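You operate a simulated robot arm through the tools that you are given. There is no shell and no other tool.

Carry out the task below with a simulated two-armed robot. There is one attempt and no reset: what you move stays moved.

## Task
Sift a cup of flour into the green bowl.
Fine: spill nothing, and leave the empty cup and the sieve on the end worktop. Set down upright: measuring cup.

Only the result counts: the job must be done as asked and must still hold three seconds after the hand-in. Knocking over, shifting, dropping, spilling or breaking anything else fails it.

## Robot
Two 7-joint arms with three-finger grippers on one trunk that stands fixed in place. Base frame: the origin is at the foot of the trunk, x ahead of it, y to its left, z up. Readings come in mm, degrees, newtons and seconds.
The left shoulder is at [30, 124, 1133], the right one opposite. Each reaches about 950 mm from its shoulder. Payload 2.2 kg a hand.
The TCP of each hand is the grasp point between the finger pads, 28 mm short of the fingertips. In the tool frame z runs along the fingers and y along their closing line. The gripper opens to 102 mm; its body begins 71 mm behind the TCP.
Orientation is that of the tool frame in the base frame, as [roll, pitch, yaw] about the fixed x, y, z axes, in that order (R = Rz(yaw) Ry(pitch) Rx(roll)). With the fingers straight down and closing along the base's y, the tool's x points along the base's -x, its y along +y and its z along -z.

## Interface
- The arms move only by the tool play_rows. It takes "left_moves", "right_moves" or both (then of equal length, played together; a hand with none holds still); each is a list of rows, each an object of numbers (a shift or turn left out is 0, a gripper value left out holds the last): "x", "y", "z": the shift along the base's x, y, z in m; "wx", "wy", "wz": the turn, a rotation vector about the base's x, y, z in degrees; "gripper": the opening, from 0 (shut) to 1 (fully open). In form: [{"x": .., "y": .., "z": .., "wx": .., "wy": .., "wz": .., "gripper": ..}, ...]. A call has 1 to 20 rows; each row shifts and turns the commanded pose from where the row before left it. A row lasts 0.2 s, in which the tool goes at most 50 mm and 8.6 degrees; a call with a longer step from one row to the next is refused whole, and so is a gripper value outside its range. Where a pose cannot be reached the arm comes as near as it can. A force on the tool above 40 N (or 10 N above the force at the start of the call, whichever is more), or a blocked arm, ends the call early, and 0.2 s more pass. Each finger travels about 143.6 mm/s and halts on what it meets, pressing with about 43 N; the grip force reading is that of the motor and also rises with nothing between the fingers. The clock runs only during rows and for 0.2 s after the last one: add rows that do not move to give the fingers time. The reply holds the time, the measured pose of the TCP, the force on the tool along the base axes, the opening and the grip force, in the units named above and with some noise, with the torque about the TCP (base axes, N m) and any sound that the robot's microphone picked up, and new pictures: "show" is both (left out), scene, wrist or none (wrist: the cameras of the hands that moved).
- Cameras (640 x 400 px; columns grow to the right, rows downward): "scene" is now at [44.6, -7.2, 1837.3]; the picture's right is [-0.04, -1.00, 0.00], its down [-0.80, 0.03, -0.60] and it looks along [0.60, -0.02, -0.80] (base axes); focal length 344 px, centre (320, 200). "left" rides on the left gripper at [72, 38, -86] in its tool frame; the picture's right is [-0.47, 0.89, 0.00], its down [-0.60, -0.32, -0.73] and it looks along [-0.65, -0.34, 0.68] (tool axes); focal length 256 px, centre (320, 200). "right" rides on the right gripper at [69, 44, -86] in its tool frame; the picture's right is [-0.53, 0.85, 0.00], its down [-0.58, -0.36, -0.73] and it looks along [-0.62, -0.39, 0.68] (tool axes); focal length 256 px, centre (320, 200). There is no depth. A picture from a camera that has moved, and an enlarged one, comes with that camera's place and axes in the base frame and with its lens. The place of the scene camera against the robot may be out by one fixed shift of up to 12 mm in any direction.
- slide_trunk(by): moves the trunk up (or, below 0, down) by that many mm; the arms and the scene camera ride with it, the base frame stays. It gives what a move gives, with no picture.
- aim_head(pan, tilt): turns the head with the scene camera to pan (to the left, within 143 degrees either way) and tilt (down, from -29 to 69), counted from straight ahead of the robot. It gives what a move gives, and a new picture of the scene camera.
- inspect(camera, box): a new picture of the part [left, top, right, bottom] of that camera's present view, enlarged. No time passes.
- finish_job(): hands the job in; it is judged then, once.

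Places have to be worked out from the pictures, the camera data and where the tool is seen. Open the grippers and draw the arms clear of the work before you hand the job in, unless the task says otherwise.

The tools are called after ">>>" by a JSON object that holds its "api" and its "payload". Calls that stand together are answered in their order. play_rows: Moves the arms, as the interface text tells. Its arguments: {"type":"object","properties":{"left_moves":{"type":"array","items":{"type":"object","properties":{"x":{"type":"number"},"y":{"type":"number"},"z":{"type":"number"},"wx":{"type":"number"},"wy":{"type":"number"},"wz":{"type":"number"},"gripper":{"type":"number"}}}},"right_moves":{"type":"array","items":{"type":"object","properties":{"x":{"type":"number"},"y":{"type":"number"},"z":{"type":"number"},"wx":{"type":"number"},"wy":{"type":"number"},"wz":{"type":"number"},"gripper":{"type":"number"}}}},"show":{"type":"string","enum":["both","scene","wrist","none"]}},"required":[]} The other tools are called the same way: slide_trunk (by) moves the trunk up or down; aim_head (pan, tilt) turns the head that bears the scene camera; inspect (camera, box) takes an enlarged picture of a part of a camera's view; finish_job () hands the job in.

At the start:

```text
clock: 0.0
left_ee_pos: [628.9, 268.9, 1276.9]
left_tcp_rot: [-179.9, 0.1, 180.0]
left_ft_force: [0.7, 0.9, 0.6]
left_moment: [0.0, 0.04, -0.03]
left_finger_gap: 101.9
left_finger_force: 0.0
right_ee_pos: [456.6, -188.5, 1348.8]
right_tcp_rot: [179.9, 0.0, 179.9]
right_ft_force: [-0.1, -0.5, -0.2]
right_moment: [0.01, 0.0, 0.01]
right_finger_gap: 101.9
right_finger_force: 0.1
trunk travel left (down, up): [-375.0, 165.0]
head pan, tilt (commanded): [-2.0, 53.2]
```

scene: 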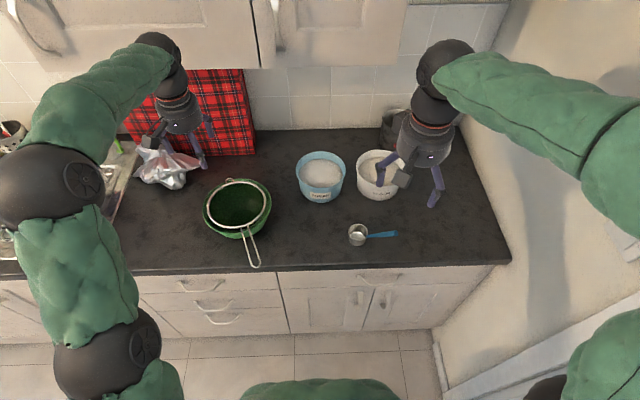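
right: 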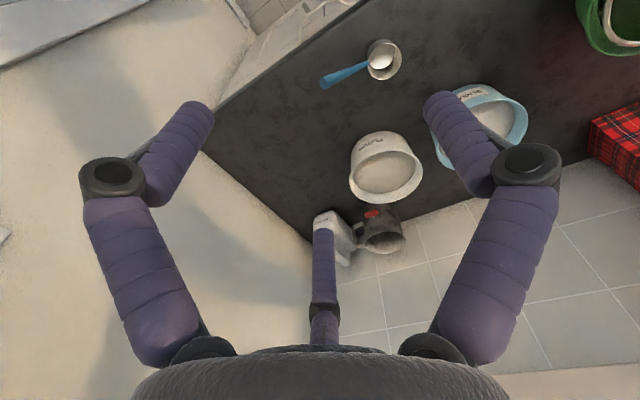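
left: 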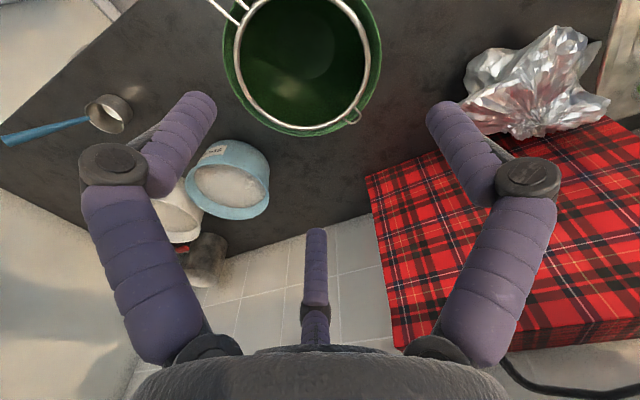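

I'll look closely at the scene first: labels on the tubs, the cup with its blue handle, and the sieve on the green bowl.

>>> {"api": "inspect", "payload": {"camera": "scene", "box": [280, 140, 420, 228]}}

>>> {"api": "inspect", "payload": {"camera": "right", "box": [300, 20, 540, 170]}}

>>> {"api": "inspect", "payload": {"camera": "scene", "box": [180, 160, 300, 280]}}

>>> {"api": "inspect", "payload": {"camera": "right", "box": [300, 110, 440, 260]}}

```text
4.55 times, centred on (350, 184) of scene
camera zoom: at [44.6, -7.2, 1837.3], right [-0.04, -1.0, 0.0], down [-0.8, 0.03, -0.6], along [0.6, -0.02, -0.8], focal length 1564 px, centre (184, 273)
```

zoom: 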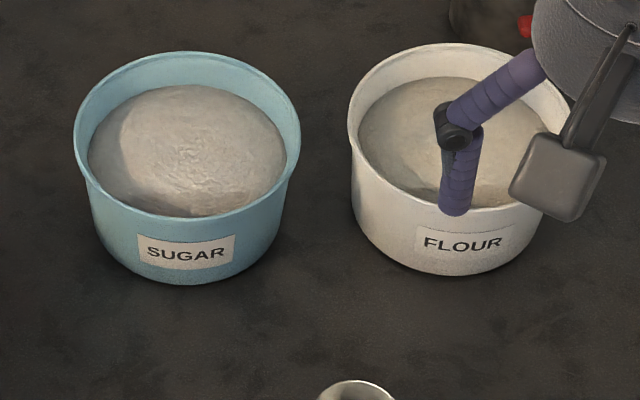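

```text
2.67 times, centred on (420, 95) of right
camera zoom: at [388.3, -144.6, 1433.4], right [0.53, 0.85, 0.0], down [0.58, -0.36, 0.73], along [0.62, -0.39, -0.68], focal length 683 px, centre (53, 480)
```

zoom: 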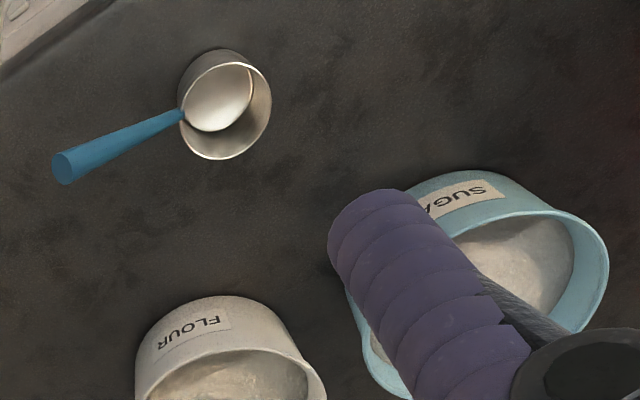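

```text
3.33 times, centred on (240, 220) of scene
camera zoom: at [44.6, -7.2, 1837.3], right [-0.04, -1.0, 0.0], down [-0.8, 0.03, -0.6], along [0.6, -0.02, -0.8], focal length 1147 px, centre (587, 133)
```

zoom: 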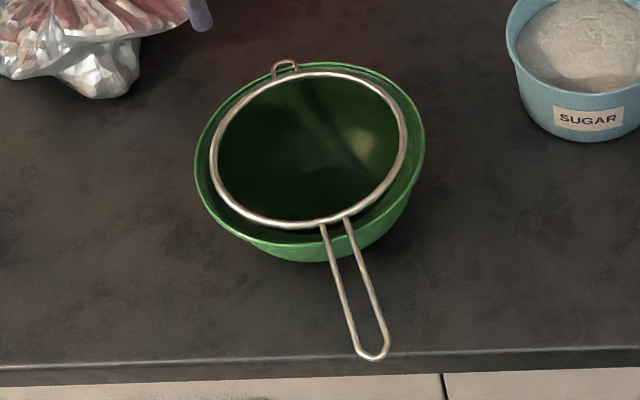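

```text
2.67 times, centred on (370, 185) of right
camera zoom: at [388.3, -144.6, 1433.4], right [0.53, 0.85, 0.0], down [0.58, -0.36, 0.73], along [0.62, -0.39, -0.68], focal length 683 px, centre (187, 240)
```

zoom: 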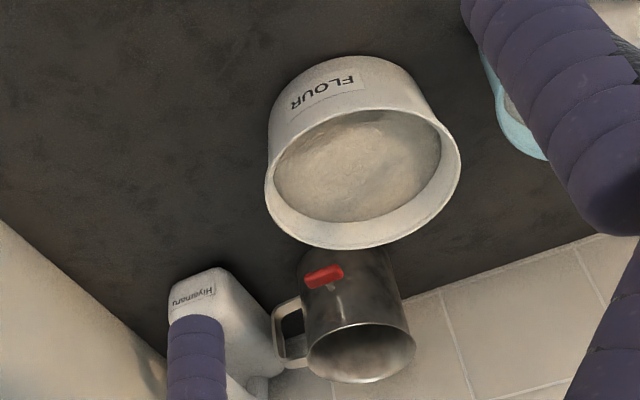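

The white tub is flour, the blue one sugar. I'll look around with the head to find which surface is the "end worktop".

>>> {"api": "aim_head", "payload": {"pan": 50, "tilt": 45}}

>>> {"api": "aim_head", "payload": {"pan": 100, "tilt": 40}}

>>> {"api": "aim_head", "payload": {"pan": -60, "tilt": 45}}

>>> {"api": "aim_head", "payload": {"pan": -110, "tilt": 40}}

```text
clock: 1.2
left_ee_pos: [630.3, 268.6, 1277.7]
left_tcp_rot: [-180.0, 0.0, 180.0]
left_ft_force: [0.8, -0.7, 0.0]
left_moment: [0.04, -0.01, -0.02]
left_finger_gap: 102.1
left_finger_force: 0.0
right_ee_pos: [455.8, -188.5, 1348.4]
right_tcp_rot: [180.0, 0.0, 179.9]
right_ft_force: [0.1, 0.5, -0.5]
right_moment: [0.01, -0.01, 0.0]
right_finger_gap: 102.1
right_finger_force: 0.1
trunk travel left (down, up): [-375.0, 165.0]
head pan, tilt (commanded): [50.0, 45.0]
camera scene: at [23.0, 57.6, 1848.4], right [0.77, -0.64, 0.0], down [-0.46, -0.54, -0.71], along [0.45, 0.54, -0.71], focal length 344 px, centre (320, 200)
```

scene: 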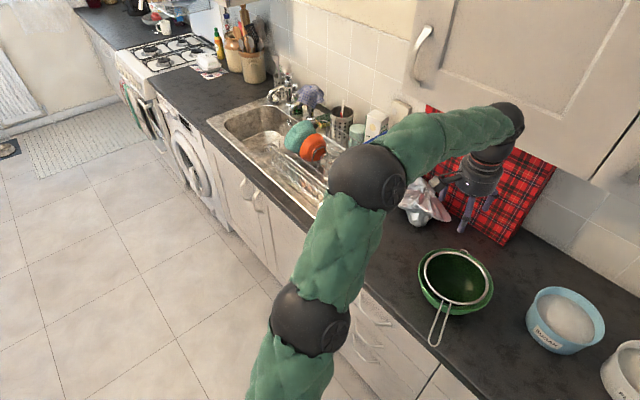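

```text
clock: 2.4
left_ee_pos: [629.1, 267.3, 1277.6]
left_tcp_rot: [-179.9, 0.0, -179.9]
left_ft_force: [1.0, 0.1, -0.2]
left_moment: [-0.03, 0.0, -0.01]
left_finger_gap: 101.7
left_finger_force: 0.1
right_ee_pos: [456.9, -188.7, 1347.4]
right_tcp_rot: [179.9, -0.1, 180.0]
right_ft_force: [-0.5, 0.6, 0.2]
right_moment: [-0.01, 0.01, 0.0]
right_finger_gap: 102.3
right_finger_force: 0.0
trunk travel left (down, up): [-375.0, 165.0]
head pan, tilt (commanded): [100.0, 40.0]
camera scene: at [-44.0, 79.2, 1855.7], right [0.98, 0.17, 0.0], down [0.11, -0.63, -0.77], along [-0.13, 0.75, -0.64], focal length 344 px, centre (320, 200)
```

scene: 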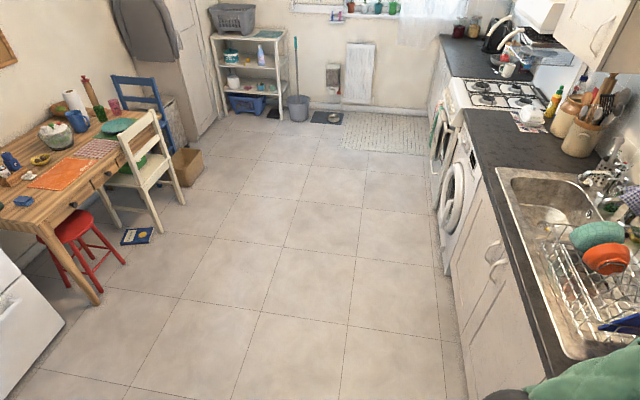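

```text
clock: 4.8
left_ee_pos: [629.6, 268.4, 1277.8]
left_tcp_rot: [-180.0, 0.1, 180.0]
left_ft_force: [0.7, -0.4, -0.2]
left_moment: [0.0, 0.04, -0.01]
left_finger_gap: 101.9
left_finger_force: 0.0
right_ee_pos: [455.4, -188.1, 1347.8]
right_tcp_rot: [-180.0, 0.0, -180.0]
right_ft_force: [0.6, 0.1, 0.2]
right_moment: [0.0, 0.0, 0.01]
right_finger_gap: 102.1
right_finger_force: 0.1
trunk travel left (down, up): [-375.0, 165.0]
head pan, tilt (commanded): [-60.0, 45.0]
camera scene: at [11.4, -75.0, 1848.4], right [-0.87, -0.5, 0.0], down [-0.35, 0.61, -0.71], along [0.35, -0.61, -0.71], focal length 344 px, centre (320, 200)
```

scene: 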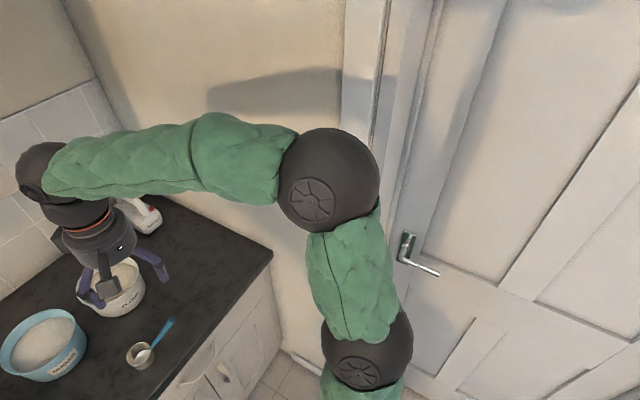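

```text
clock: 6.0
left_ee_pos: [629.2, 267.8, 1277.3]
left_tcp_rot: [180.0, 0.0, -180.0]
left_ft_force: [0.3, -0.3, -0.4]
left_moment: [0.0, 0.0, 0.02]
left_finger_gap: 102.0
left_finger_force: 0.2
right_ee_pos: [456.9, -189.4, 1348.4]
right_tcp_rot: [-179.9, 0.0, -180.0]
right_ft_force: [-0.6, -0.5, -0.1]
right_moment: [-0.04, 0.02, 0.02]
right_finger_gap: 101.8
right_finger_force: 0.2
trunk travel left (down, up): [-375.0, 165.0]
head pan, tilt (commanded): [-110.0, 40.0]
camera scene: at [-58.3, -84.5, 1855.7], right [-0.94, 0.34, 0.0], down [0.22, 0.6, -0.77], along [-0.26, -0.72, -0.64], focal length 344 px, centre (320, 200)
```

scene: 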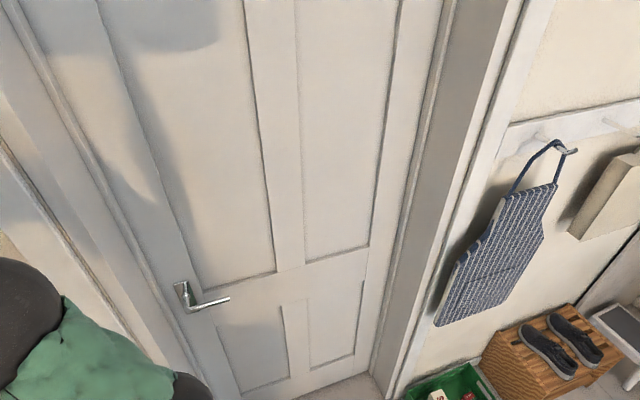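

The front counter (right of the sink) is the end of the run and is the end worktop. I'll bring the head back and test-close the right gripper in free air to see how the fingers come together.

>>> {"api": "aim_head", "payload": {"pan": -2, "tilt": 53.2}}

>>> {"api": "play_rows", "payload": {"right_moves": [{"gripper": 0.5}, {}, {}, {}], "show": "wrist"}}

>>> {"api": "play_rows", "payload": {"right_moves": [{"gripper": 0.0}, {}, {}, {}], "show": "both"}}

```text
clock: 7.9
left_ee_pos: [629.3, 269.2, 1278.5]
left_tcp_rot: [180.0, 0.1, -179.9]
left_ft_force: [1.1, 0.4, -0.4]
left_moment: [-0.03, 0.05, -0.01]
left_finger_gap: 102.3
left_finger_force: 0.2
right_ee_pos: [456.3, -188.3, 1347.5]
right_tcp_rot: [180.0, 0.0, 179.9]
right_ft_force: [-0.3, 0.2, 0.1]
right_moment: [-0.04, -0.01, 0.0]
right_finger_gap: 102.0
right_finger_force: 0.1
trunk travel left (down, up): [-375.0, 165.0]
head pan, tilt (commanded): [-2.0, 53.2]
camera scene: at [44.6, -7.2, 1837.3], right [-0.04, -1.0, 0.0], down [-0.8, 0.03, -0.6], along [0.6, -0.02, -0.8], focal length 344 px, centre (320, 200)
```

scene: 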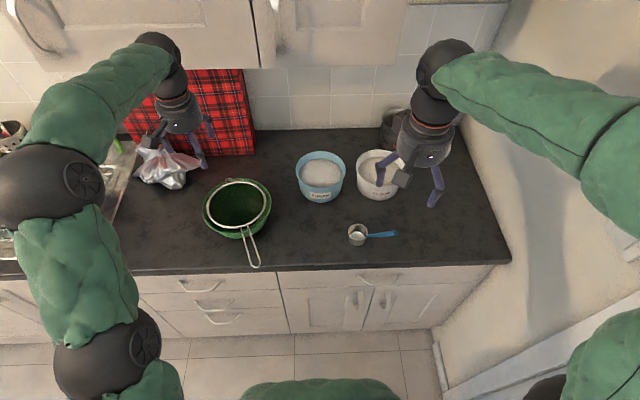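

```text
clock: 8.9
left_ee_pos: [629.4, 268.8, 1277.7]
left_tcp_rot: [180.0, 0.0, 180.0]
left_ft_force: [-0.1, 0.4, -0.7]
left_moment: [0.0, 0.04, 0.03]
left_finger_gap: 101.8
left_finger_force: 0.1
right_ee_pos: [456.5, -188.8, 1347.7]
right_tcp_rot: [-180.0, 0.0, 180.0]
right_ft_force: [-0.7, -0.1, 0.0]
right_moment: [0.01, -0.03, -0.01]
right_finger_gap: 51.1
right_finger_force: 0.1
trunk travel left (down, up): [-375.0, 165.0]
head pan, tilt (commanded): [-2.0, 53.2]
camera right: at [388.3, -144.6, 1433.5], right [0.53, 0.84, 0.0], down [0.58, -0.36, 0.73], along [0.62, -0.39, -0.68], focal length 256 px, centre (320, 200)
```

right: 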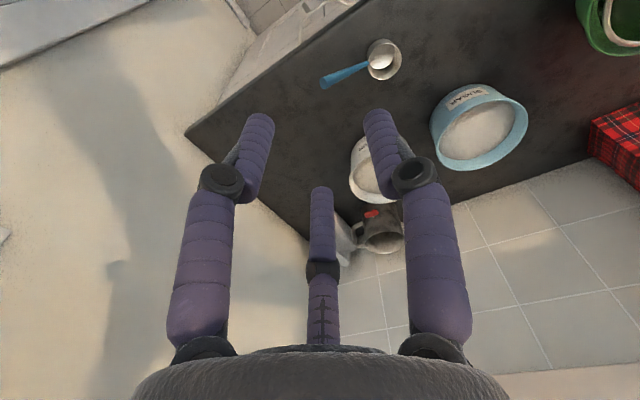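

```text
clock: 9.9
left_ee_pos: [629.1, 268.3, 1277.0]
left_tcp_rot: [180.0, 0.0, -180.0]
left_ft_force: [0.2, 0.2, 0.3]
left_moment: [0.01, 0.02, 0.0]
left_finger_gap: 101.9
left_finger_force: 0.0
right_ee_pos: [457.4, -188.4, 1348.9]
right_tcp_rot: [180.0, -0.2, 180.0]
right_ft_force: [-0.1, -0.5, -0.1]
right_moment: [-0.01, -0.02, 0.01]
right_finger_gap: 2.2
right_finger_force: 31.7
trunk travel left (down, up): [-375.0, 165.0]
head pan, tilt (commanded): [-2.0, 53.2]
camera scene: at [44.6, -7.2, 1837.3], right [-0.04, -1.0, 0.0], down [-0.8, 0.03, -0.6], along [0.6, -0.02, -0.8], focal length 344 px, centre (320, 200)
camera right: at [388.3, -144.6, 1433.5], right [0.53, 0.84, 0.0], down [0.58, -0.36, 0.73], along [0.62, -0.39, -0.68], focal length 256 px, centre (320, 200)
```

scene: 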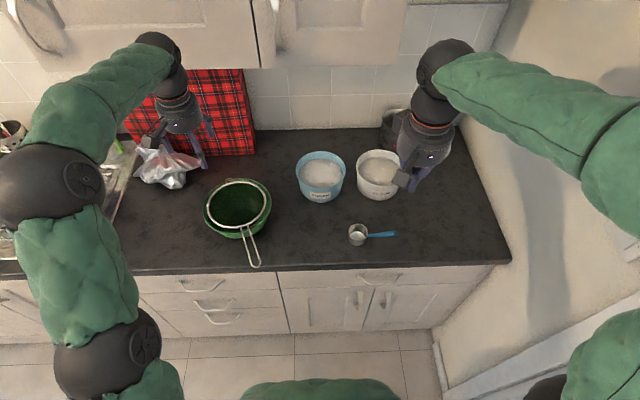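
right: 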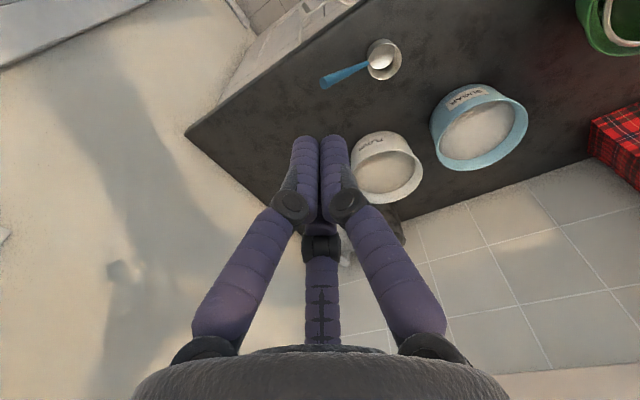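

The gripper is a three-finger radial one. I plan to grip the cup's blue handle (about (590,-235)) with the right hand tilted 45° from upper right; first I reopen and rotate the hand −90° about z while moving above the cup.

>>> {"api": "play_rows", "payload": {"right_moves": [{"gripper": 1.0, "wz": -8.2, "x": 0.011, "y": -0.008, "z": -0.012}, {"wz": -8.2, "x": 0.011, "y": -0.008, "z": -0.012}, {"wz": -8.2, "x": 0.011, "y": -0.008, "z": -0.012}, {"wz": -8.2, "x": 0.011, "y": -0.008, "z": -0.012}, {"wz": -8.2, "x": 0.011, "y": -0.008, "z": -0.012}, {"wz": -8.2, "x": 0.011, "y": -0.008, "z": -0.012}, {"wz": -8.2, "x": 0.011, "y": -0.008, "z": -0.012}, {"wz": -8.2, "x": 0.011, "y": -0.008, "z": -0.012}, {"wz": -8.2, "x": 0.011, "y": -0.008, "z": -0.012}, {"wz": -8.2, "x": 0.011, "y": -0.008, "z": -0.012}, {"wz": -8.0, "x": 0.011, "y": -0.008, "z": -0.012}, {}]}}

```text
clock: 12.5
left_ee_pos: [628.7, 268.4, 1278.1]
left_tcp_rot: [179.9, 0.1, -179.9]
left_ft_force: [-0.9, -0.3, 0.3]
left_moment: [-0.01, -0.03, 0.02]
left_finger_gap: 102.2
left_finger_force: 0.0
right_ee_pos: [578.3, -278.0, 1215.4]
right_tcp_rot: [-180.0, 0.0, 89.8]
right_ft_force: [0.2, 0.2, 0.0]
right_moment: [-0.01, -0.01, -0.01]
right_finger_gap: 102.0
right_finger_force: 0.2
trunk travel left (down, up): [-375.0, 165.0]
head pan, tilt (commanded): [-2.0, 53.2]
camera scene: at [43.9, -6.9, 1837.3], right [-0.04, -1.0, 0.0], down [-0.8, 0.03, -0.6], along [0.6, -0.02, -0.8], focal length 344 px, centre (320, 200)
camera right: at [622.4, -208.2, 1301.2], right [0.84, -0.54, 0.0], down [-0.37, -0.58, 0.73], along [-0.39, -0.62, -0.68], focal length 256 px, centre (320, 200)
```

scene: 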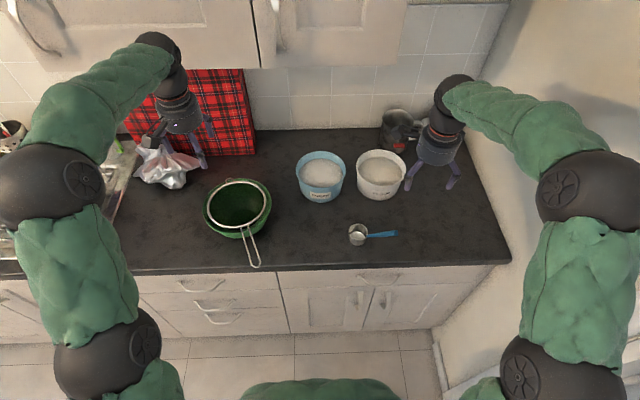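
right: 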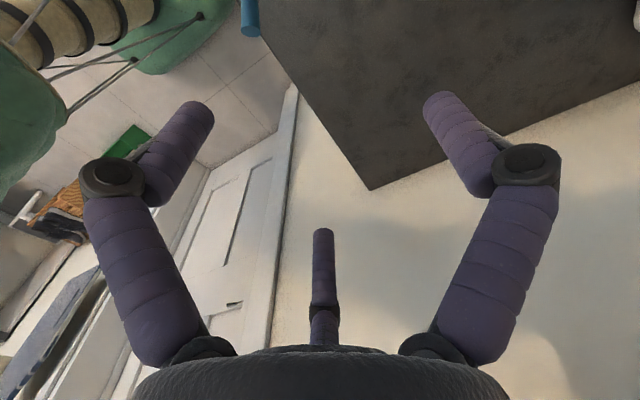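

The arm reached the turned pose well. I'll zoom in on the cup and the flour tub from the scene camera to get their dimensions.

>>> {"api": "inspect", "payload": {"camera": "scene", "box": [340, 215, 404, 255]}}

>>> {"api": "inspect", "payload": {"camera": "scene", "box": [340, 140, 420, 205]}}

>>> {"api": "inspect", "payload": {"camera": "scene", "box": [196, 170, 284, 275]}}

>>> {"api": "inspect", "payload": {"camera": "left", "box": [190, 0, 400, 140]}}

```text
10.00 times, centred on (372, 235) of scene
camera zoom: at [43.9, -6.9, 1837.3], right [-0.04, -1.0, 0.0], down [-0.8, 0.03, -0.6], along [0.6, -0.02, -0.8], focal length 3442 px, centre (-200, -150)
```

zoom: 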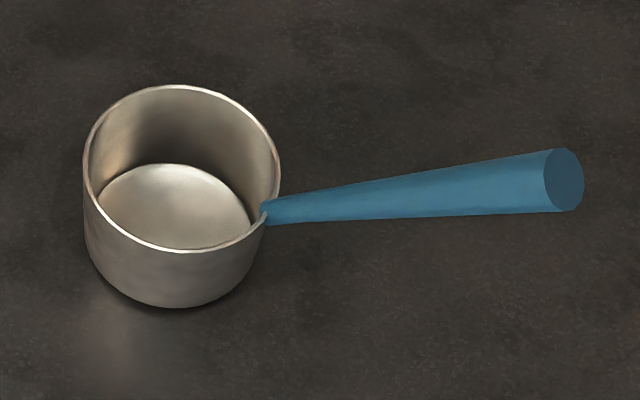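

```text
6.15 times, centred on (380, 172) of scene
camera zoom: at [43.9, -6.9, 1837.3], right [-0.04, -1.0, 0.0], down [-0.8, 0.03, -0.6], along [0.6, -0.02, -0.8], focal length 2118 px, centre (-49, 369)
```

zoom: 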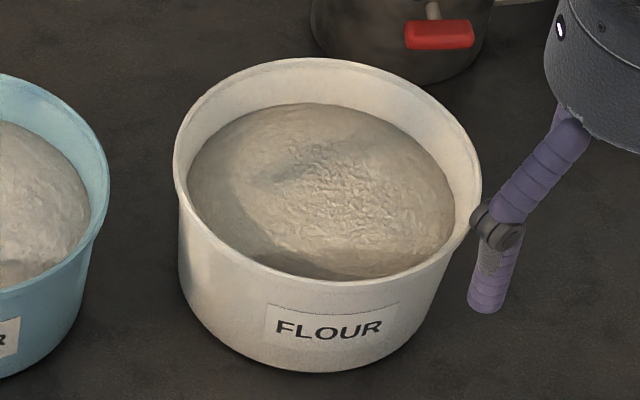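

```text
3.81 times, centred on (240, 222) of scene
camera zoom: at [43.9, -6.9, 1837.3], right [-0.04, -1.0, 0.0], down [-0.8, 0.03, -0.6], along [0.6, -0.02, -0.8], focal length 1311 px, centre (625, 114)
```

zoom: 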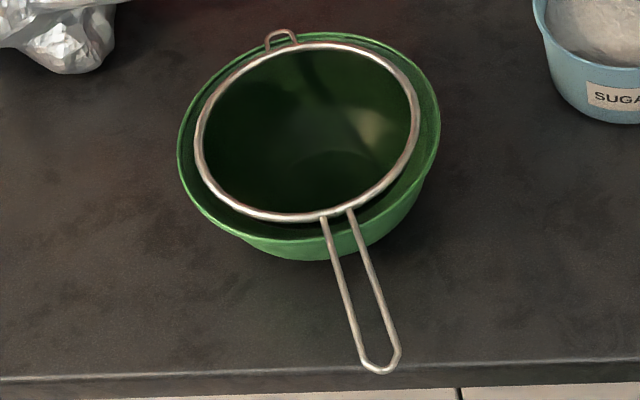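

```text
2.86 times, centred on (295, 70) of left
camera zoom: at [557.2, 307.2, 1364.3], right [0.47, 0.89, 0.0], down [0.6, -0.32, 0.73], along [0.65, -0.34, -0.68], focal length 731 px, centre (391, 571)
```

zoom: 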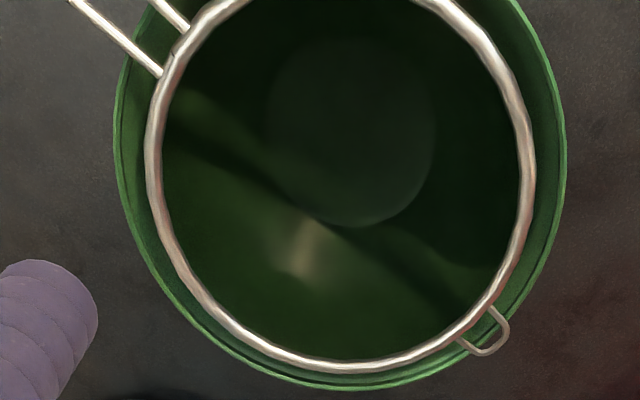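

From two views the cup's rim centre is near (593,-140,935), 62 mm wide and about 35 mm tall. Its handle appears to slope up to about (549,-242,990). I'll move the right hand to a pre-grasp pose with fingers at a right angle to that sloping handle and check with its camera.

>>> {"api": "play_rows", "payload": {"right_moves": [{"wz": -8.3, "x": -0.008, "y": -0.004, "z": -0.01}, {"wz": -8.3, "x": -0.008, "y": -0.004, "z": -0.01}, {"wz": -8.3, "x": -0.008, "y": -0.004, "z": -0.01}, {"wx": 6.9, "wy": -3.2, "x": -0.008, "y": -0.004, "z": -0.01}, {"wx": 6.9, "wy": -3.2, "x": -0.008, "y": -0.004, "z": -0.01}, {"wx": 6.9, "wy": -3.2, "x": -0.008, "y": -0.004, "z": -0.01}, {"wx": 6.9, "wy": -3.2, "x": -0.008, "y": -0.004, "z": -0.01}, {"wx": 6.9, "wy": -3.2, "x": -0.008, "y": -0.004, "z": -0.01}, {}, {}]}}

```text
clock: 14.7
left_ee_pos: [629.9, 267.6, 1277.8]
left_tcp_rot: [179.9, -0.1, -179.9]
left_ft_force: [-0.9, 0.1, -0.1]
left_moment: [0.04, -0.03, -0.03]
left_finger_gap: 101.9
left_finger_force: 0.1
right_ee_pos: [513.7, -309.8, 1134.6]
right_tcp_rot: [-179.9, -38.0, 65.0]
right_ft_force: [-0.3, -0.3, 0.3]
right_moment: [0.04, -0.03, 0.0]
right_finger_gap: 102.0
right_finger_force: 0.2
trunk travel left (down, up): [-375.0, 165.0]
head pan, tilt (commanded): [-2.0, 53.2]
camera scene: at [44.6, -7.7, 1837.3], right [-0.04, -1.0, 0.0], down [-0.8, 0.03, -0.6], along [0.6, -0.02, -0.8], focal length 344 px, centre (320, 200)
camera right: at [554.8, -326.8, 1244.8], right [0.59, -0.74, -0.33], down [-0.71, -0.67, 0.22], along [-0.38, 0.11, -0.92], focal length 256 px, centre (320, 200)
```

scene: 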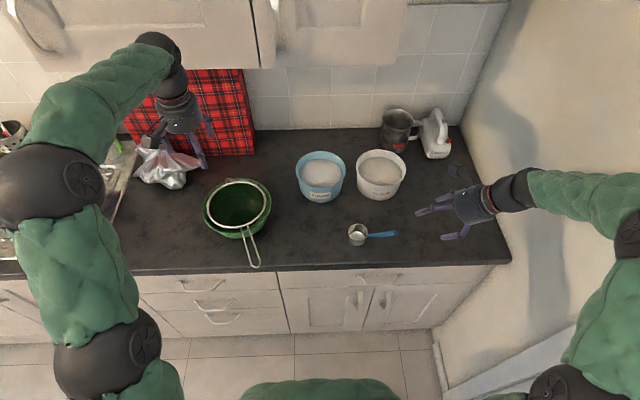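
right: 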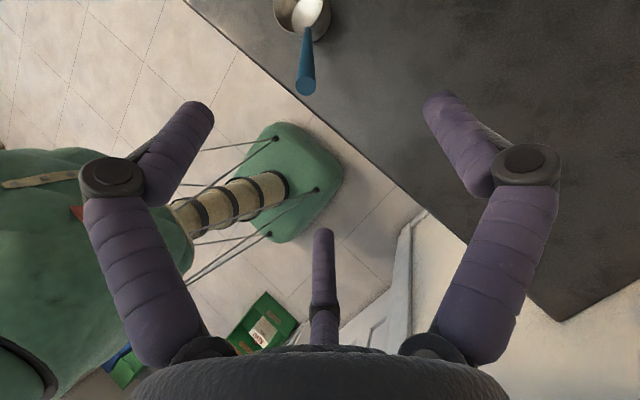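

The cup and handle are visible at the top of the right view; I'll zoom in to triangulate.

>>> {"api": "inspect", "payload": {"camera": "right", "box": [250, 0, 378, 100]}}

>>> {"api": "inspect", "payload": {"camera": "scene", "box": [340, 215, 404, 255]}}

```text
4.00 times, centred on (314, 50) of right
camera zoom: at [554.8, -326.8, 1244.8], right [0.59, -0.74, -0.33], down [-0.71, -0.67, 0.22], along [-0.38, 0.11, -0.92], focal length 1024 px, centre (344, 800)
```

zoom: 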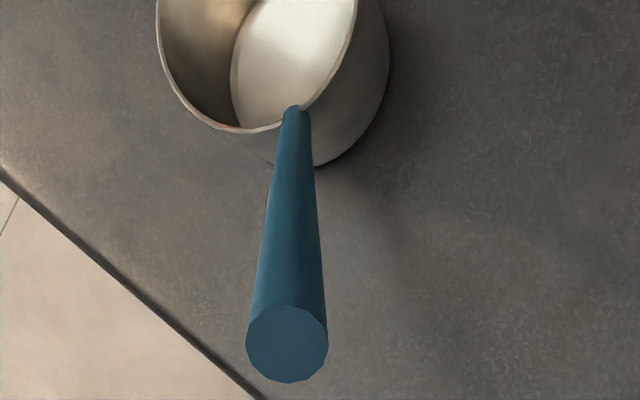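

```text
10.00 times, centred on (372, 235) of scene
camera zoom: at [44.6, -7.7, 1837.3], right [-0.04, -1.0, 0.0], down [-0.8, 0.03, -0.6], along [0.6, -0.02, -0.8], focal length 3442 px, centre (-200, -150)
```

zoom: 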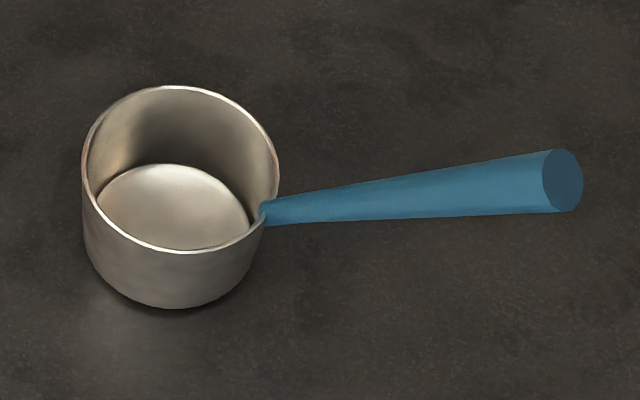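

Triangulating between right-hand views puts the handle's end at about (535,-231,1030) and its root at about (572,-164,951), so it slopes up at roughly 45°. I adjust the hand tilt and heading and move to 100 mm short of the grip point (547,-210,1005).

>>> {"api": "play_rows", "payload": {"right_moves": [{"wx": 7.0, "wy": -3.8, "y": 0.009, "z": -0.015}, {"wz": -3.6, "y": 0.009, "z": -0.015}, {"y": 0.009, "z": -0.015}, {"x": -0.002, "y": 0.009, "z": -0.015}, {}, {}]}}

>>> {"api": "inspect", "payload": {"camera": "right", "box": [220, 0, 420, 140]}}

>>> {"api": "inspect", "payload": {"camera": "scene", "box": [330, 180, 490, 280]}}

```text
clock: 16.1
left_ee_pos: [629.3, 267.8, 1276.0]
left_tcp_rot: [-180.0, 0.0, -179.9]
left_ft_force: [0.4, 0.5, 0.1]
left_moment: [0.0, 0.04, 0.0]
left_finger_gap: 102.0
left_finger_force: 0.0
right_ee_pos: [513.4, -275.0, 1074.0]
right_tcp_rot: [179.4, -46.1, 61.9]
right_ft_force: [-0.1, 0.0, 0.1]
right_moment: [0.02, -0.01, 0.0]
right_finger_gap: 102.2
right_finger_force: 0.1
trunk travel left (down, up): [-375.0, 165.0]
head pan, tilt (commanded): [-2.0, 53.2]
camera scene: at [44.8, -7.4, 1837.3], right [-0.04, -1.0, 0.0], down [-0.8, 0.03, -0.6], along [0.6, -0.02, -0.8], focal length 344 px, centre (320, 200)
camera right: at [544.7, -306.1, 1184.4], right [0.57, -0.73, -0.38], down [-0.76, -0.64, 0.09], along [-0.31, 0.24, -0.92], focal length 256 px, centre (320, 200)
```

scene: 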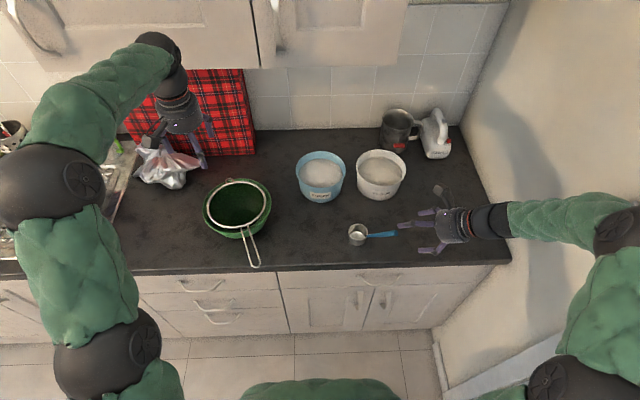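
right: 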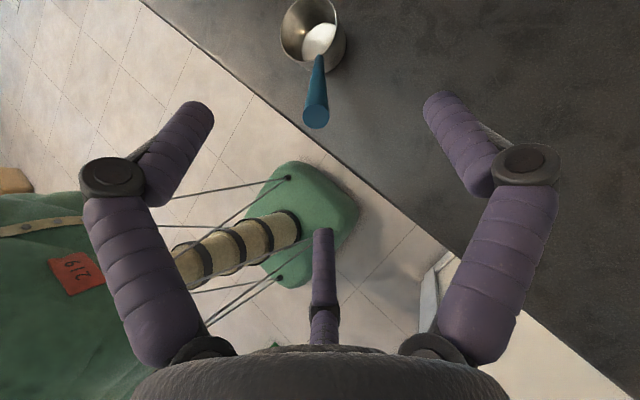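

```text
2.86 times, centred on (320, 70) of right
camera zoom: at [544.7, -306.1, 1184.4], right [0.57, -0.73, -0.38], down [-0.76, -0.64, 0.09], along [-0.31, 0.24, -0.92], focal length 731 px, centre (320, 571)
```

zoom: 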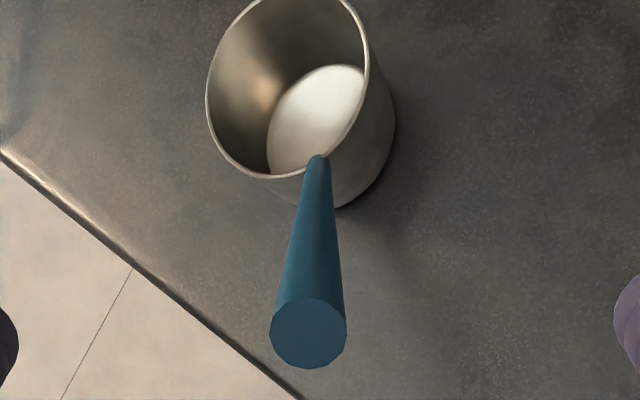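

```text
4.00 times, centred on (410, 230) of scene
camera zoom: at [44.8, -7.4, 1837.3], right [-0.04, -1.0, 0.0], down [-0.8, 0.03, -0.6], along [0.6, -0.02, -0.8], focal length 1377 px, centre (-40, 80)
```

zoom: 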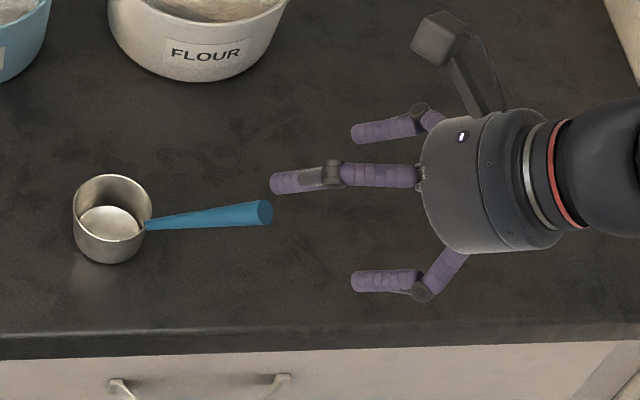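

By accident of geometry the hand is aligned end-on with the sloping handle, which suits this three-finger chuck: the handle's end is about 65 mm ahead of the TCP, offset only about (-1.5,-3) mm. I'll advance 105 mm along the finger axis with that small correction.

>>> {"api": "play_rows", "payload": {"right_moves": [{"x": 0.0067, "y": 0.0133, "z": -0.0148}, {"x": 0.0067, "y": 0.0133, "z": -0.0148}, {"x": 0.0067, "y": 0.0133, "z": -0.0148}, {"x": 0.0067, "y": 0.0134, "z": -0.0148}, {"x": 0.0067, "y": 0.0134, "z": -0.0148}, {}]}}

>>> {"api": "inspect", "payload": {"camera": "right", "box": [200, 0, 440, 230]}}

>>> {"api": "inspect", "payload": {"camera": "scene", "box": [330, 180, 490, 280]}}

```text
clock: 17.5
left_ee_pos: [628.9, 266.8, 1278.2]
left_tcp_rot: [-180.0, 0.0, -180.0]
left_ft_force: [0.2, -0.2, -0.2]
left_moment: [0.02, 0.01, 0.02]
left_finger_gap: 101.8
left_finger_force: 0.0
right_ee_pos: [546.0, -204.8, 1001.1]
right_tcp_rot: [179.2, -46.0, 62.0]
right_ft_force: [-0.1, -1.2, 0.2]
right_moment: [0.01, 0.0, -0.01]
right_finger_gap: 102.1
right_finger_force: 0.2
trunk travel left (down, up): [-375.0, 165.0]
head pan, tilt (commanded): [-2.0, 53.2]
camera scene: at [44.2, -7.4, 1837.3], right [-0.04, -1.0, 0.0], down [-0.8, 0.03, -0.6], along [0.6, -0.02, -0.8], focal length 344 px, centre (320, 200)
camera right: at [577.3, -238.1, 1111.5], right [0.57, -0.73, -0.38], down [-0.76, -0.64, 0.09], along [-0.31, 0.24, -0.92], focal length 256 px, centre (320, 200)
```

scene: 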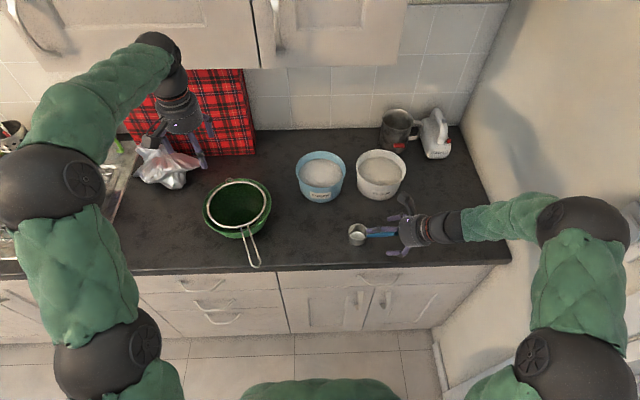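
right: 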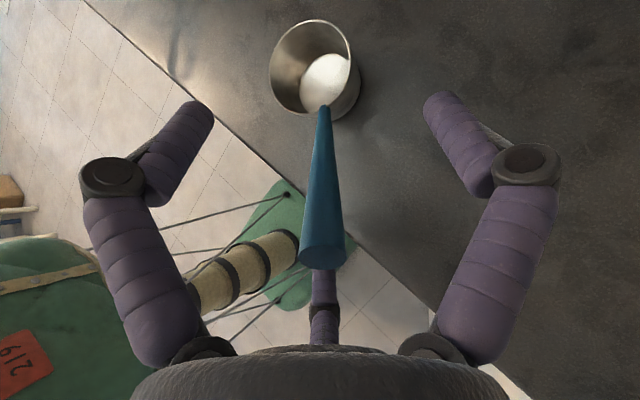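

```text
1.74 times, centred on (320, 115) of right
camera zoom: at [577.3, -238.1, 1111.5], right [0.57, -0.73, -0.38], down [-0.76, -0.64, 0.09], along [-0.31, 0.24, -0.92], focal length 445 px, centre (320, 348)
```

zoom: 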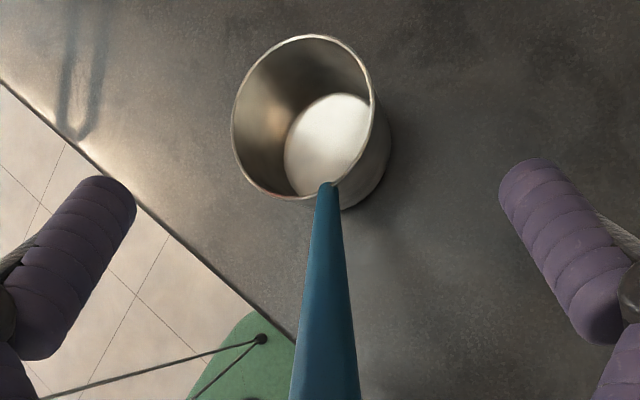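

```text
4.00 times, centred on (410, 230) of scene
camera zoom: at [44.2, -7.4, 1837.3], right [-0.04, -1.0, 0.0], down [-0.8, 0.03, -0.6], along [0.6, -0.02, -0.8], focal length 1377 px, centre (-40, 80)
```

zoom: 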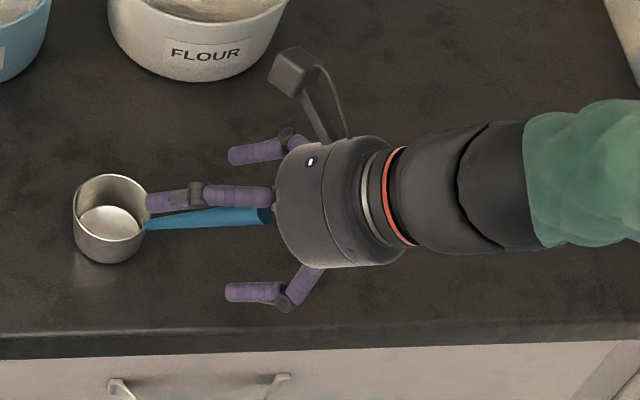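

The handle now lies inside the fingers, end about 35 mm behind the TCP and off-centre by only 2 mm. I advance another 10 mm and close the gripper.

>>> {"api": "play_rows", "payload": {"right_moves": [{"x": 0.0035, "y": 0.0063, "z": -0.007}, {"gripper": 0.5}, {"gripper": 0.3}, {"gripper": 0.0}, {}, {}, {}]}}

>>> {"api": "inspect", "payload": {"camera": "right", "box": [200, 0, 440, 230]}}

>>> {"api": "inspect", "payload": {"camera": "scene", "box": [330, 180, 490, 280]}}

```text
clock: 19.1
left_ee_pos: [629.3, 267.9, 1277.3]
left_tcp_rot: [-180.0, 0.0, 180.0]
left_ft_force: [0.1, 0.2, 1.0]
left_moment: [0.02, 0.04, -0.02]
left_finger_gap: 101.9
left_finger_force: 0.0
right_ee_pos: [549.2, -198.7, 995.3]
right_tcp_rot: [179.3, -46.0, 62.0]
right_ft_force: [0.2, 0.1, -0.3]
right_moment: [-0.03, 0.05, 0.02]
right_finger_gap: 14.8
right_finger_force: 41.1
trunk travel left (down, up): [-375.0, 165.0]
head pan, tilt (commanded): [-2.0, 53.2]
camera scene: at [44.6, -7.3, 1837.3], right [-0.04, -1.0, 0.0], down [-0.8, 0.03, -0.6], along [0.6, -0.02, -0.8], focal length 344 px, centre (320, 200)
camera right: at [581.4, -231.5, 1104.5], right [0.57, -0.73, -0.38], down [-0.76, -0.64, 0.09], along [-0.31, 0.24, -0.92], focal length 256 px, centre (320, 200)
```

scene: 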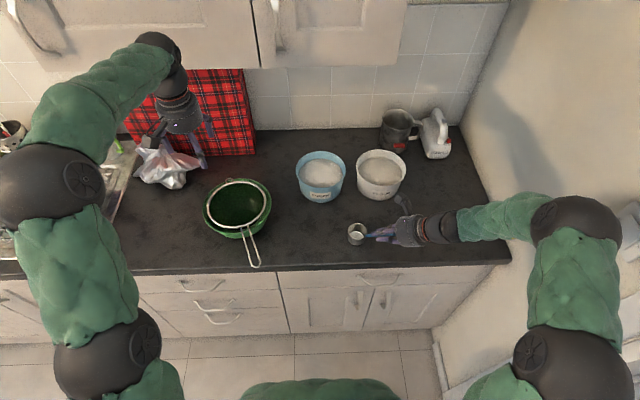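
right: 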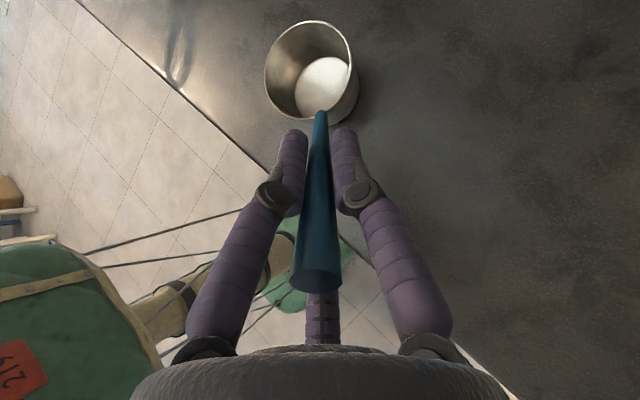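

```text
1.74 times, centred on (320, 115) of right
camera zoom: at [581.4, -231.5, 1104.5], right [0.57, -0.73, -0.38], down [-0.76, -0.64, 0.09], along [-0.31, 0.24, -0.92], focal length 445 px, centre (320, 348)
```

zoom: 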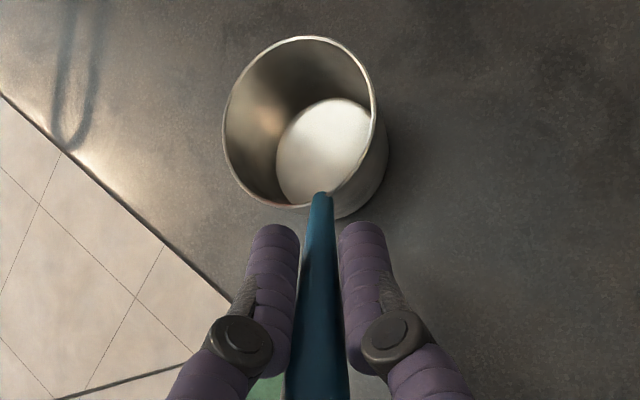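

```text
4.00 times, centred on (410, 230) of scene
camera zoom: at [44.6, -7.3, 1837.3], right [-0.04, -1.0, 0.0], down [-0.8, 0.03, -0.6], along [0.6, -0.02, -0.8], focal length 1377 px, centre (-40, 80)
```

zoom: 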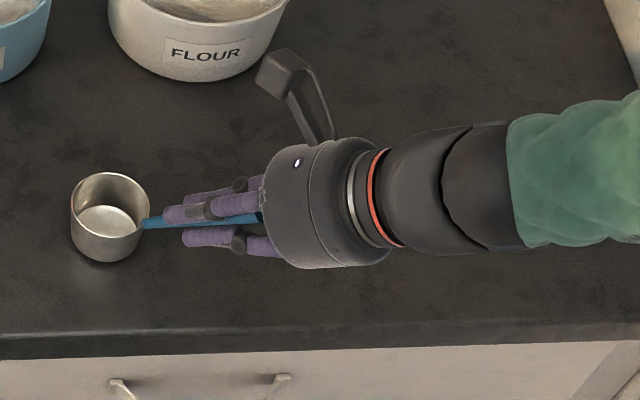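

The grip is firm (gap 14.8 mm). I note this pose, TCP (549,-199,995), as the cup's resting pose for later, and lift straight up 150 mm.

>>> {"api": "play_rows", "payload": {"right_moves": [{"z": 0.005}, {"z": 0.01}, {"z": 0.02}, {"z": 0.03}, {"z": 0.03}, {"z": 0.03}, {"z": 0.025}, {}, {}]}}

>>> {"api": "inspect", "payload": {"camera": "scene", "box": [330, 140, 490, 240]}}

```text
clock: 21.1
left_ee_pos: [629.1, 268.9, 1278.3]
left_tcp_rot: [-180.0, 0.0, 180.0]
left_ft_force: [-0.3, 0.3, 0.2]
left_moment: [0.0, -0.01, -0.02]
left_finger_gap: 101.6
left_finger_force: 0.0
right_ee_pos: [548.0, -199.1, 1143.8]
right_tcp_rot: [179.4, -46.0, 61.9]
right_ft_force: [-0.1, 0.5, -1.5]
right_moment: [-0.02, -0.02, -0.02]
right_finger_gap: 19.5
right_finger_force: 42.7
trunk travel left (down, up): [-375.0, 165.0]
head pan, tilt (commanded): [-2.0, 53.2]
camera scene: at [44.3, -7.1, 1837.3], right [-0.04, -1.0, 0.0], down [-0.8, 0.03, -0.6], along [0.6, -0.02, -0.8], focal length 344 px, centre (320, 200)
camera right: at [579.9, -231.6, 1253.8], right [0.57, -0.73, -0.38], down [-0.76, -0.64, 0.09], along [-0.31, 0.24, -0.92], focal length 256 px, centre (320, 200)
```

scene: 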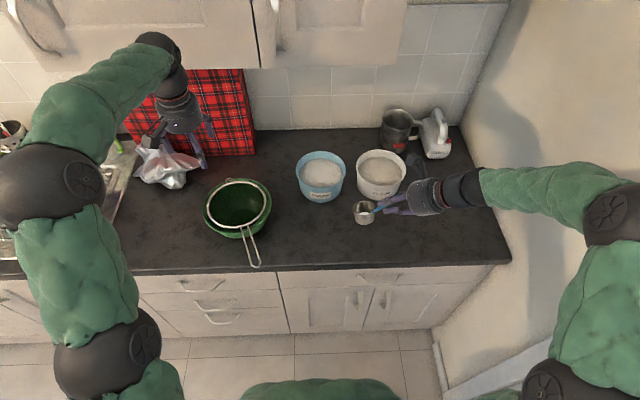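
right: 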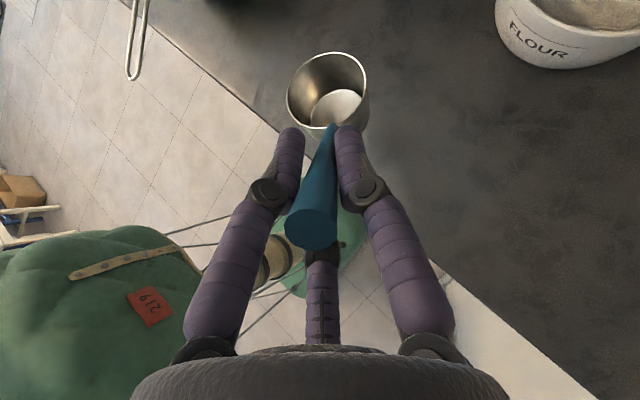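

```text
4.00 times, centred on (410, 190) of scene
camera zoom: at [44.3, -7.1, 1837.3], right [-0.04, -1.0, 0.0], down [-0.8, 0.03, -0.6], along [0.6, -0.02, -0.8], focal length 1377 px, centre (-40, 240)
```

zoom: 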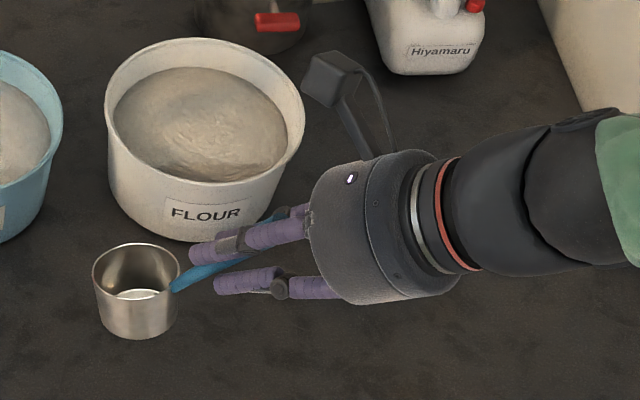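

The cup lifted but drooped about 17° in the grip (gap went to 19.5). I'll look closely at how the handle sits between the fingers.

>>> {"api": "inspect", "payload": {"camera": "right", "box": [230, 40, 420, 280]}}

>>> {"api": "inspect", "payload": {"camera": "scene", "box": [345, 180, 425, 230]}}

```text
1.67 times, centred on (325, 160) of right
camera zoom: at [579.9, -231.6, 1253.8], right [0.57, -0.73, -0.38], down [-0.76, -0.64, 0.09], along [-0.31, 0.24, -0.92], focal length 427 px, centre (312, 267)
```

zoom: 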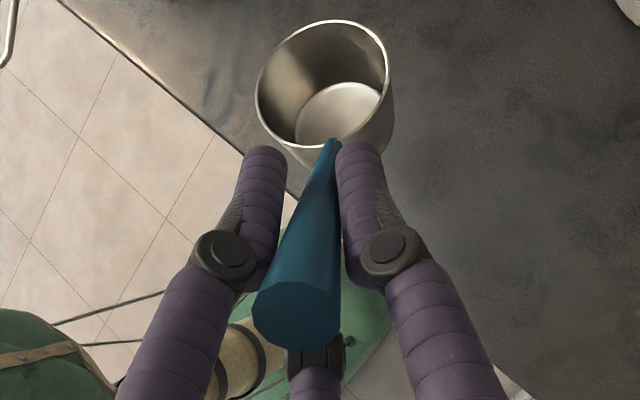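

```text
8.00 times, centred on (385, 205) of scene
camera zoom: at [44.3, -7.1, 1837.3], right [-0.04, -1.0, 0.0], down [-0.8, 0.03, -0.6], along [0.6, -0.02, -0.8], focal length 2754 px, centre (-200, 160)
```

zoom: 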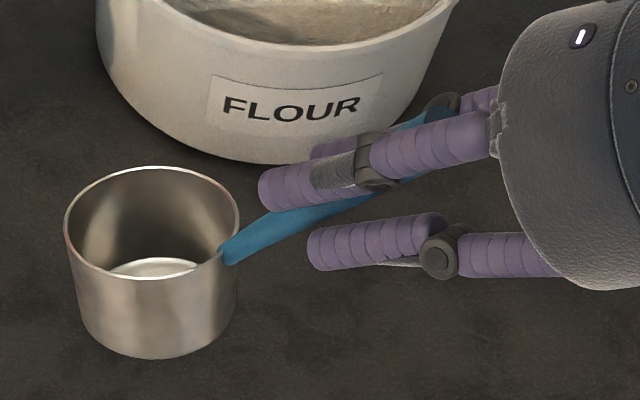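

The handle pivoted inside the coaxial grip, so this grip is weak. I'll level the cup in the air (rotate +16.7° about the hand's horizontal cross axis), set it back down and regrasp across the handle with the fingers pointing forward, which gives a much stiffer three-point hold.

>>> {"api": "play_rows", "payload": {"right_moves": [{"wx": 5.5, "wy": -3.0}, {"wx": 5.5, "wy": -3.0}, {"wx": 3.7, "wy": -2.0}, {"wx": -1.2, "wy": -2.3, "wz": -2.7}, {}, {}]}}

>>> {"api": "inspect", "payload": {"camera": "scene", "box": [345, 170, 425, 220]}}

>>> {"api": "inspect", "payload": {"camera": "right", "box": [230, 40, 420, 280]}}

```text
clock: 22.5
left_ee_pos: [629.6, 268.7, 1276.5]
left_tcp_rot: [-180.0, 0.0, 180.0]
left_ft_force: [1.1, 0.0, -1.3]
left_moment: [0.02, 0.01, 0.02]
left_finger_gap: 101.8
left_finger_force: 0.1
right_ee_pos: [548.4, -199.7, 1144.7]
right_tcp_rot: [173.3, -62.7, 64.4]
right_ft_force: [0.5, 0.7, -0.4]
right_moment: [-0.07, 0.01, 0.0]
right_finger_gap: 19.3
right_finger_force: 43.1
trunk travel left (down, up): [-375.0, 165.0]
head pan, tilt (commanded): [-2.0, 53.2]
camera scene: at [44.3, -7.1, 1837.3], right [-0.04, -1.0, 0.0], down [-0.8, 0.03, -0.6], along [0.6, -0.02, -0.8], focal length 344 px, centre (320, 200)
camera right: at [558.0, -257.5, 1246.7], right [0.61, -0.66, -0.43], down [-0.78, -0.6, -0.2], along [-0.12, 0.46, -0.88], focal length 256 px, centre (320, 200)
```

scene: 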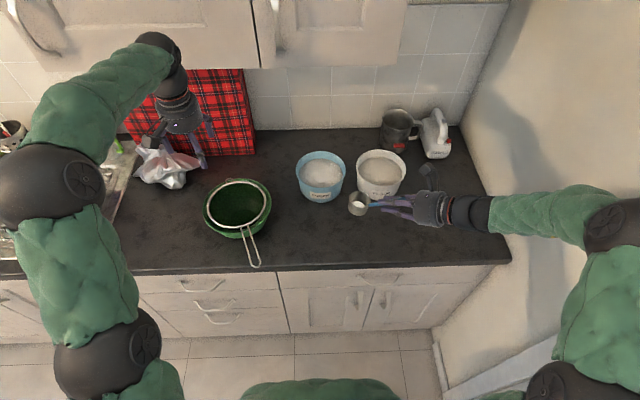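
right: 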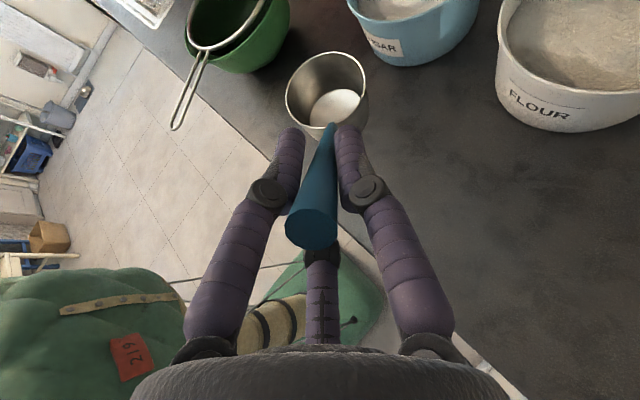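

```text
8.00 times, centred on (385, 195) of scene
camera zoom: at [44.3, -7.1, 1837.3], right [-0.04, -1.0, 0.0], down [-0.8, 0.03, -0.6], along [0.6, -0.02, -0.8], focal length 2754 px, centre (-200, 240)
```

zoom: 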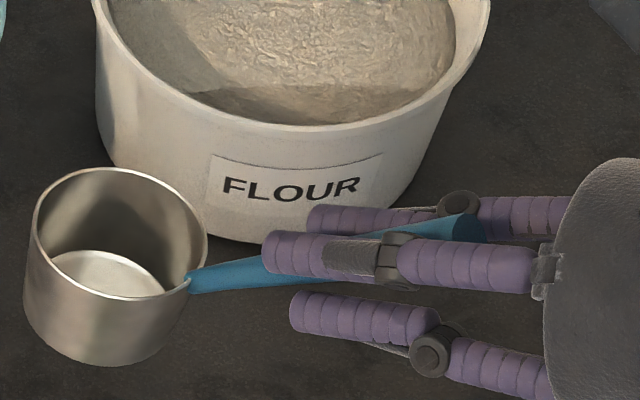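

```text
1.67 times, centred on (325, 160) of right
camera zoom: at [558.0, -257.5, 1246.7], right [0.61, -0.66, -0.43], down [-0.78, -0.6, -0.2], along [-0.12, 0.46, -0.88], focal length 427 px, centre (312, 267)
```

zoom: 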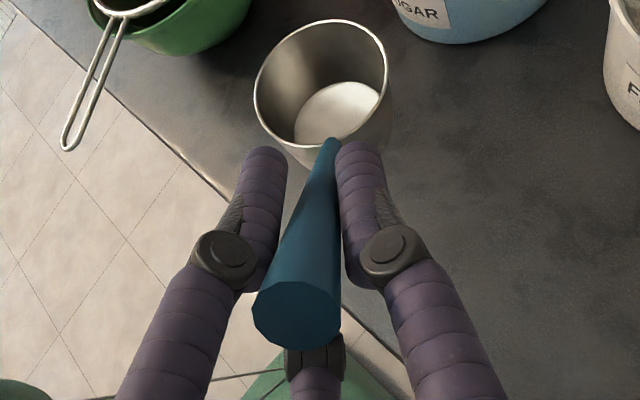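

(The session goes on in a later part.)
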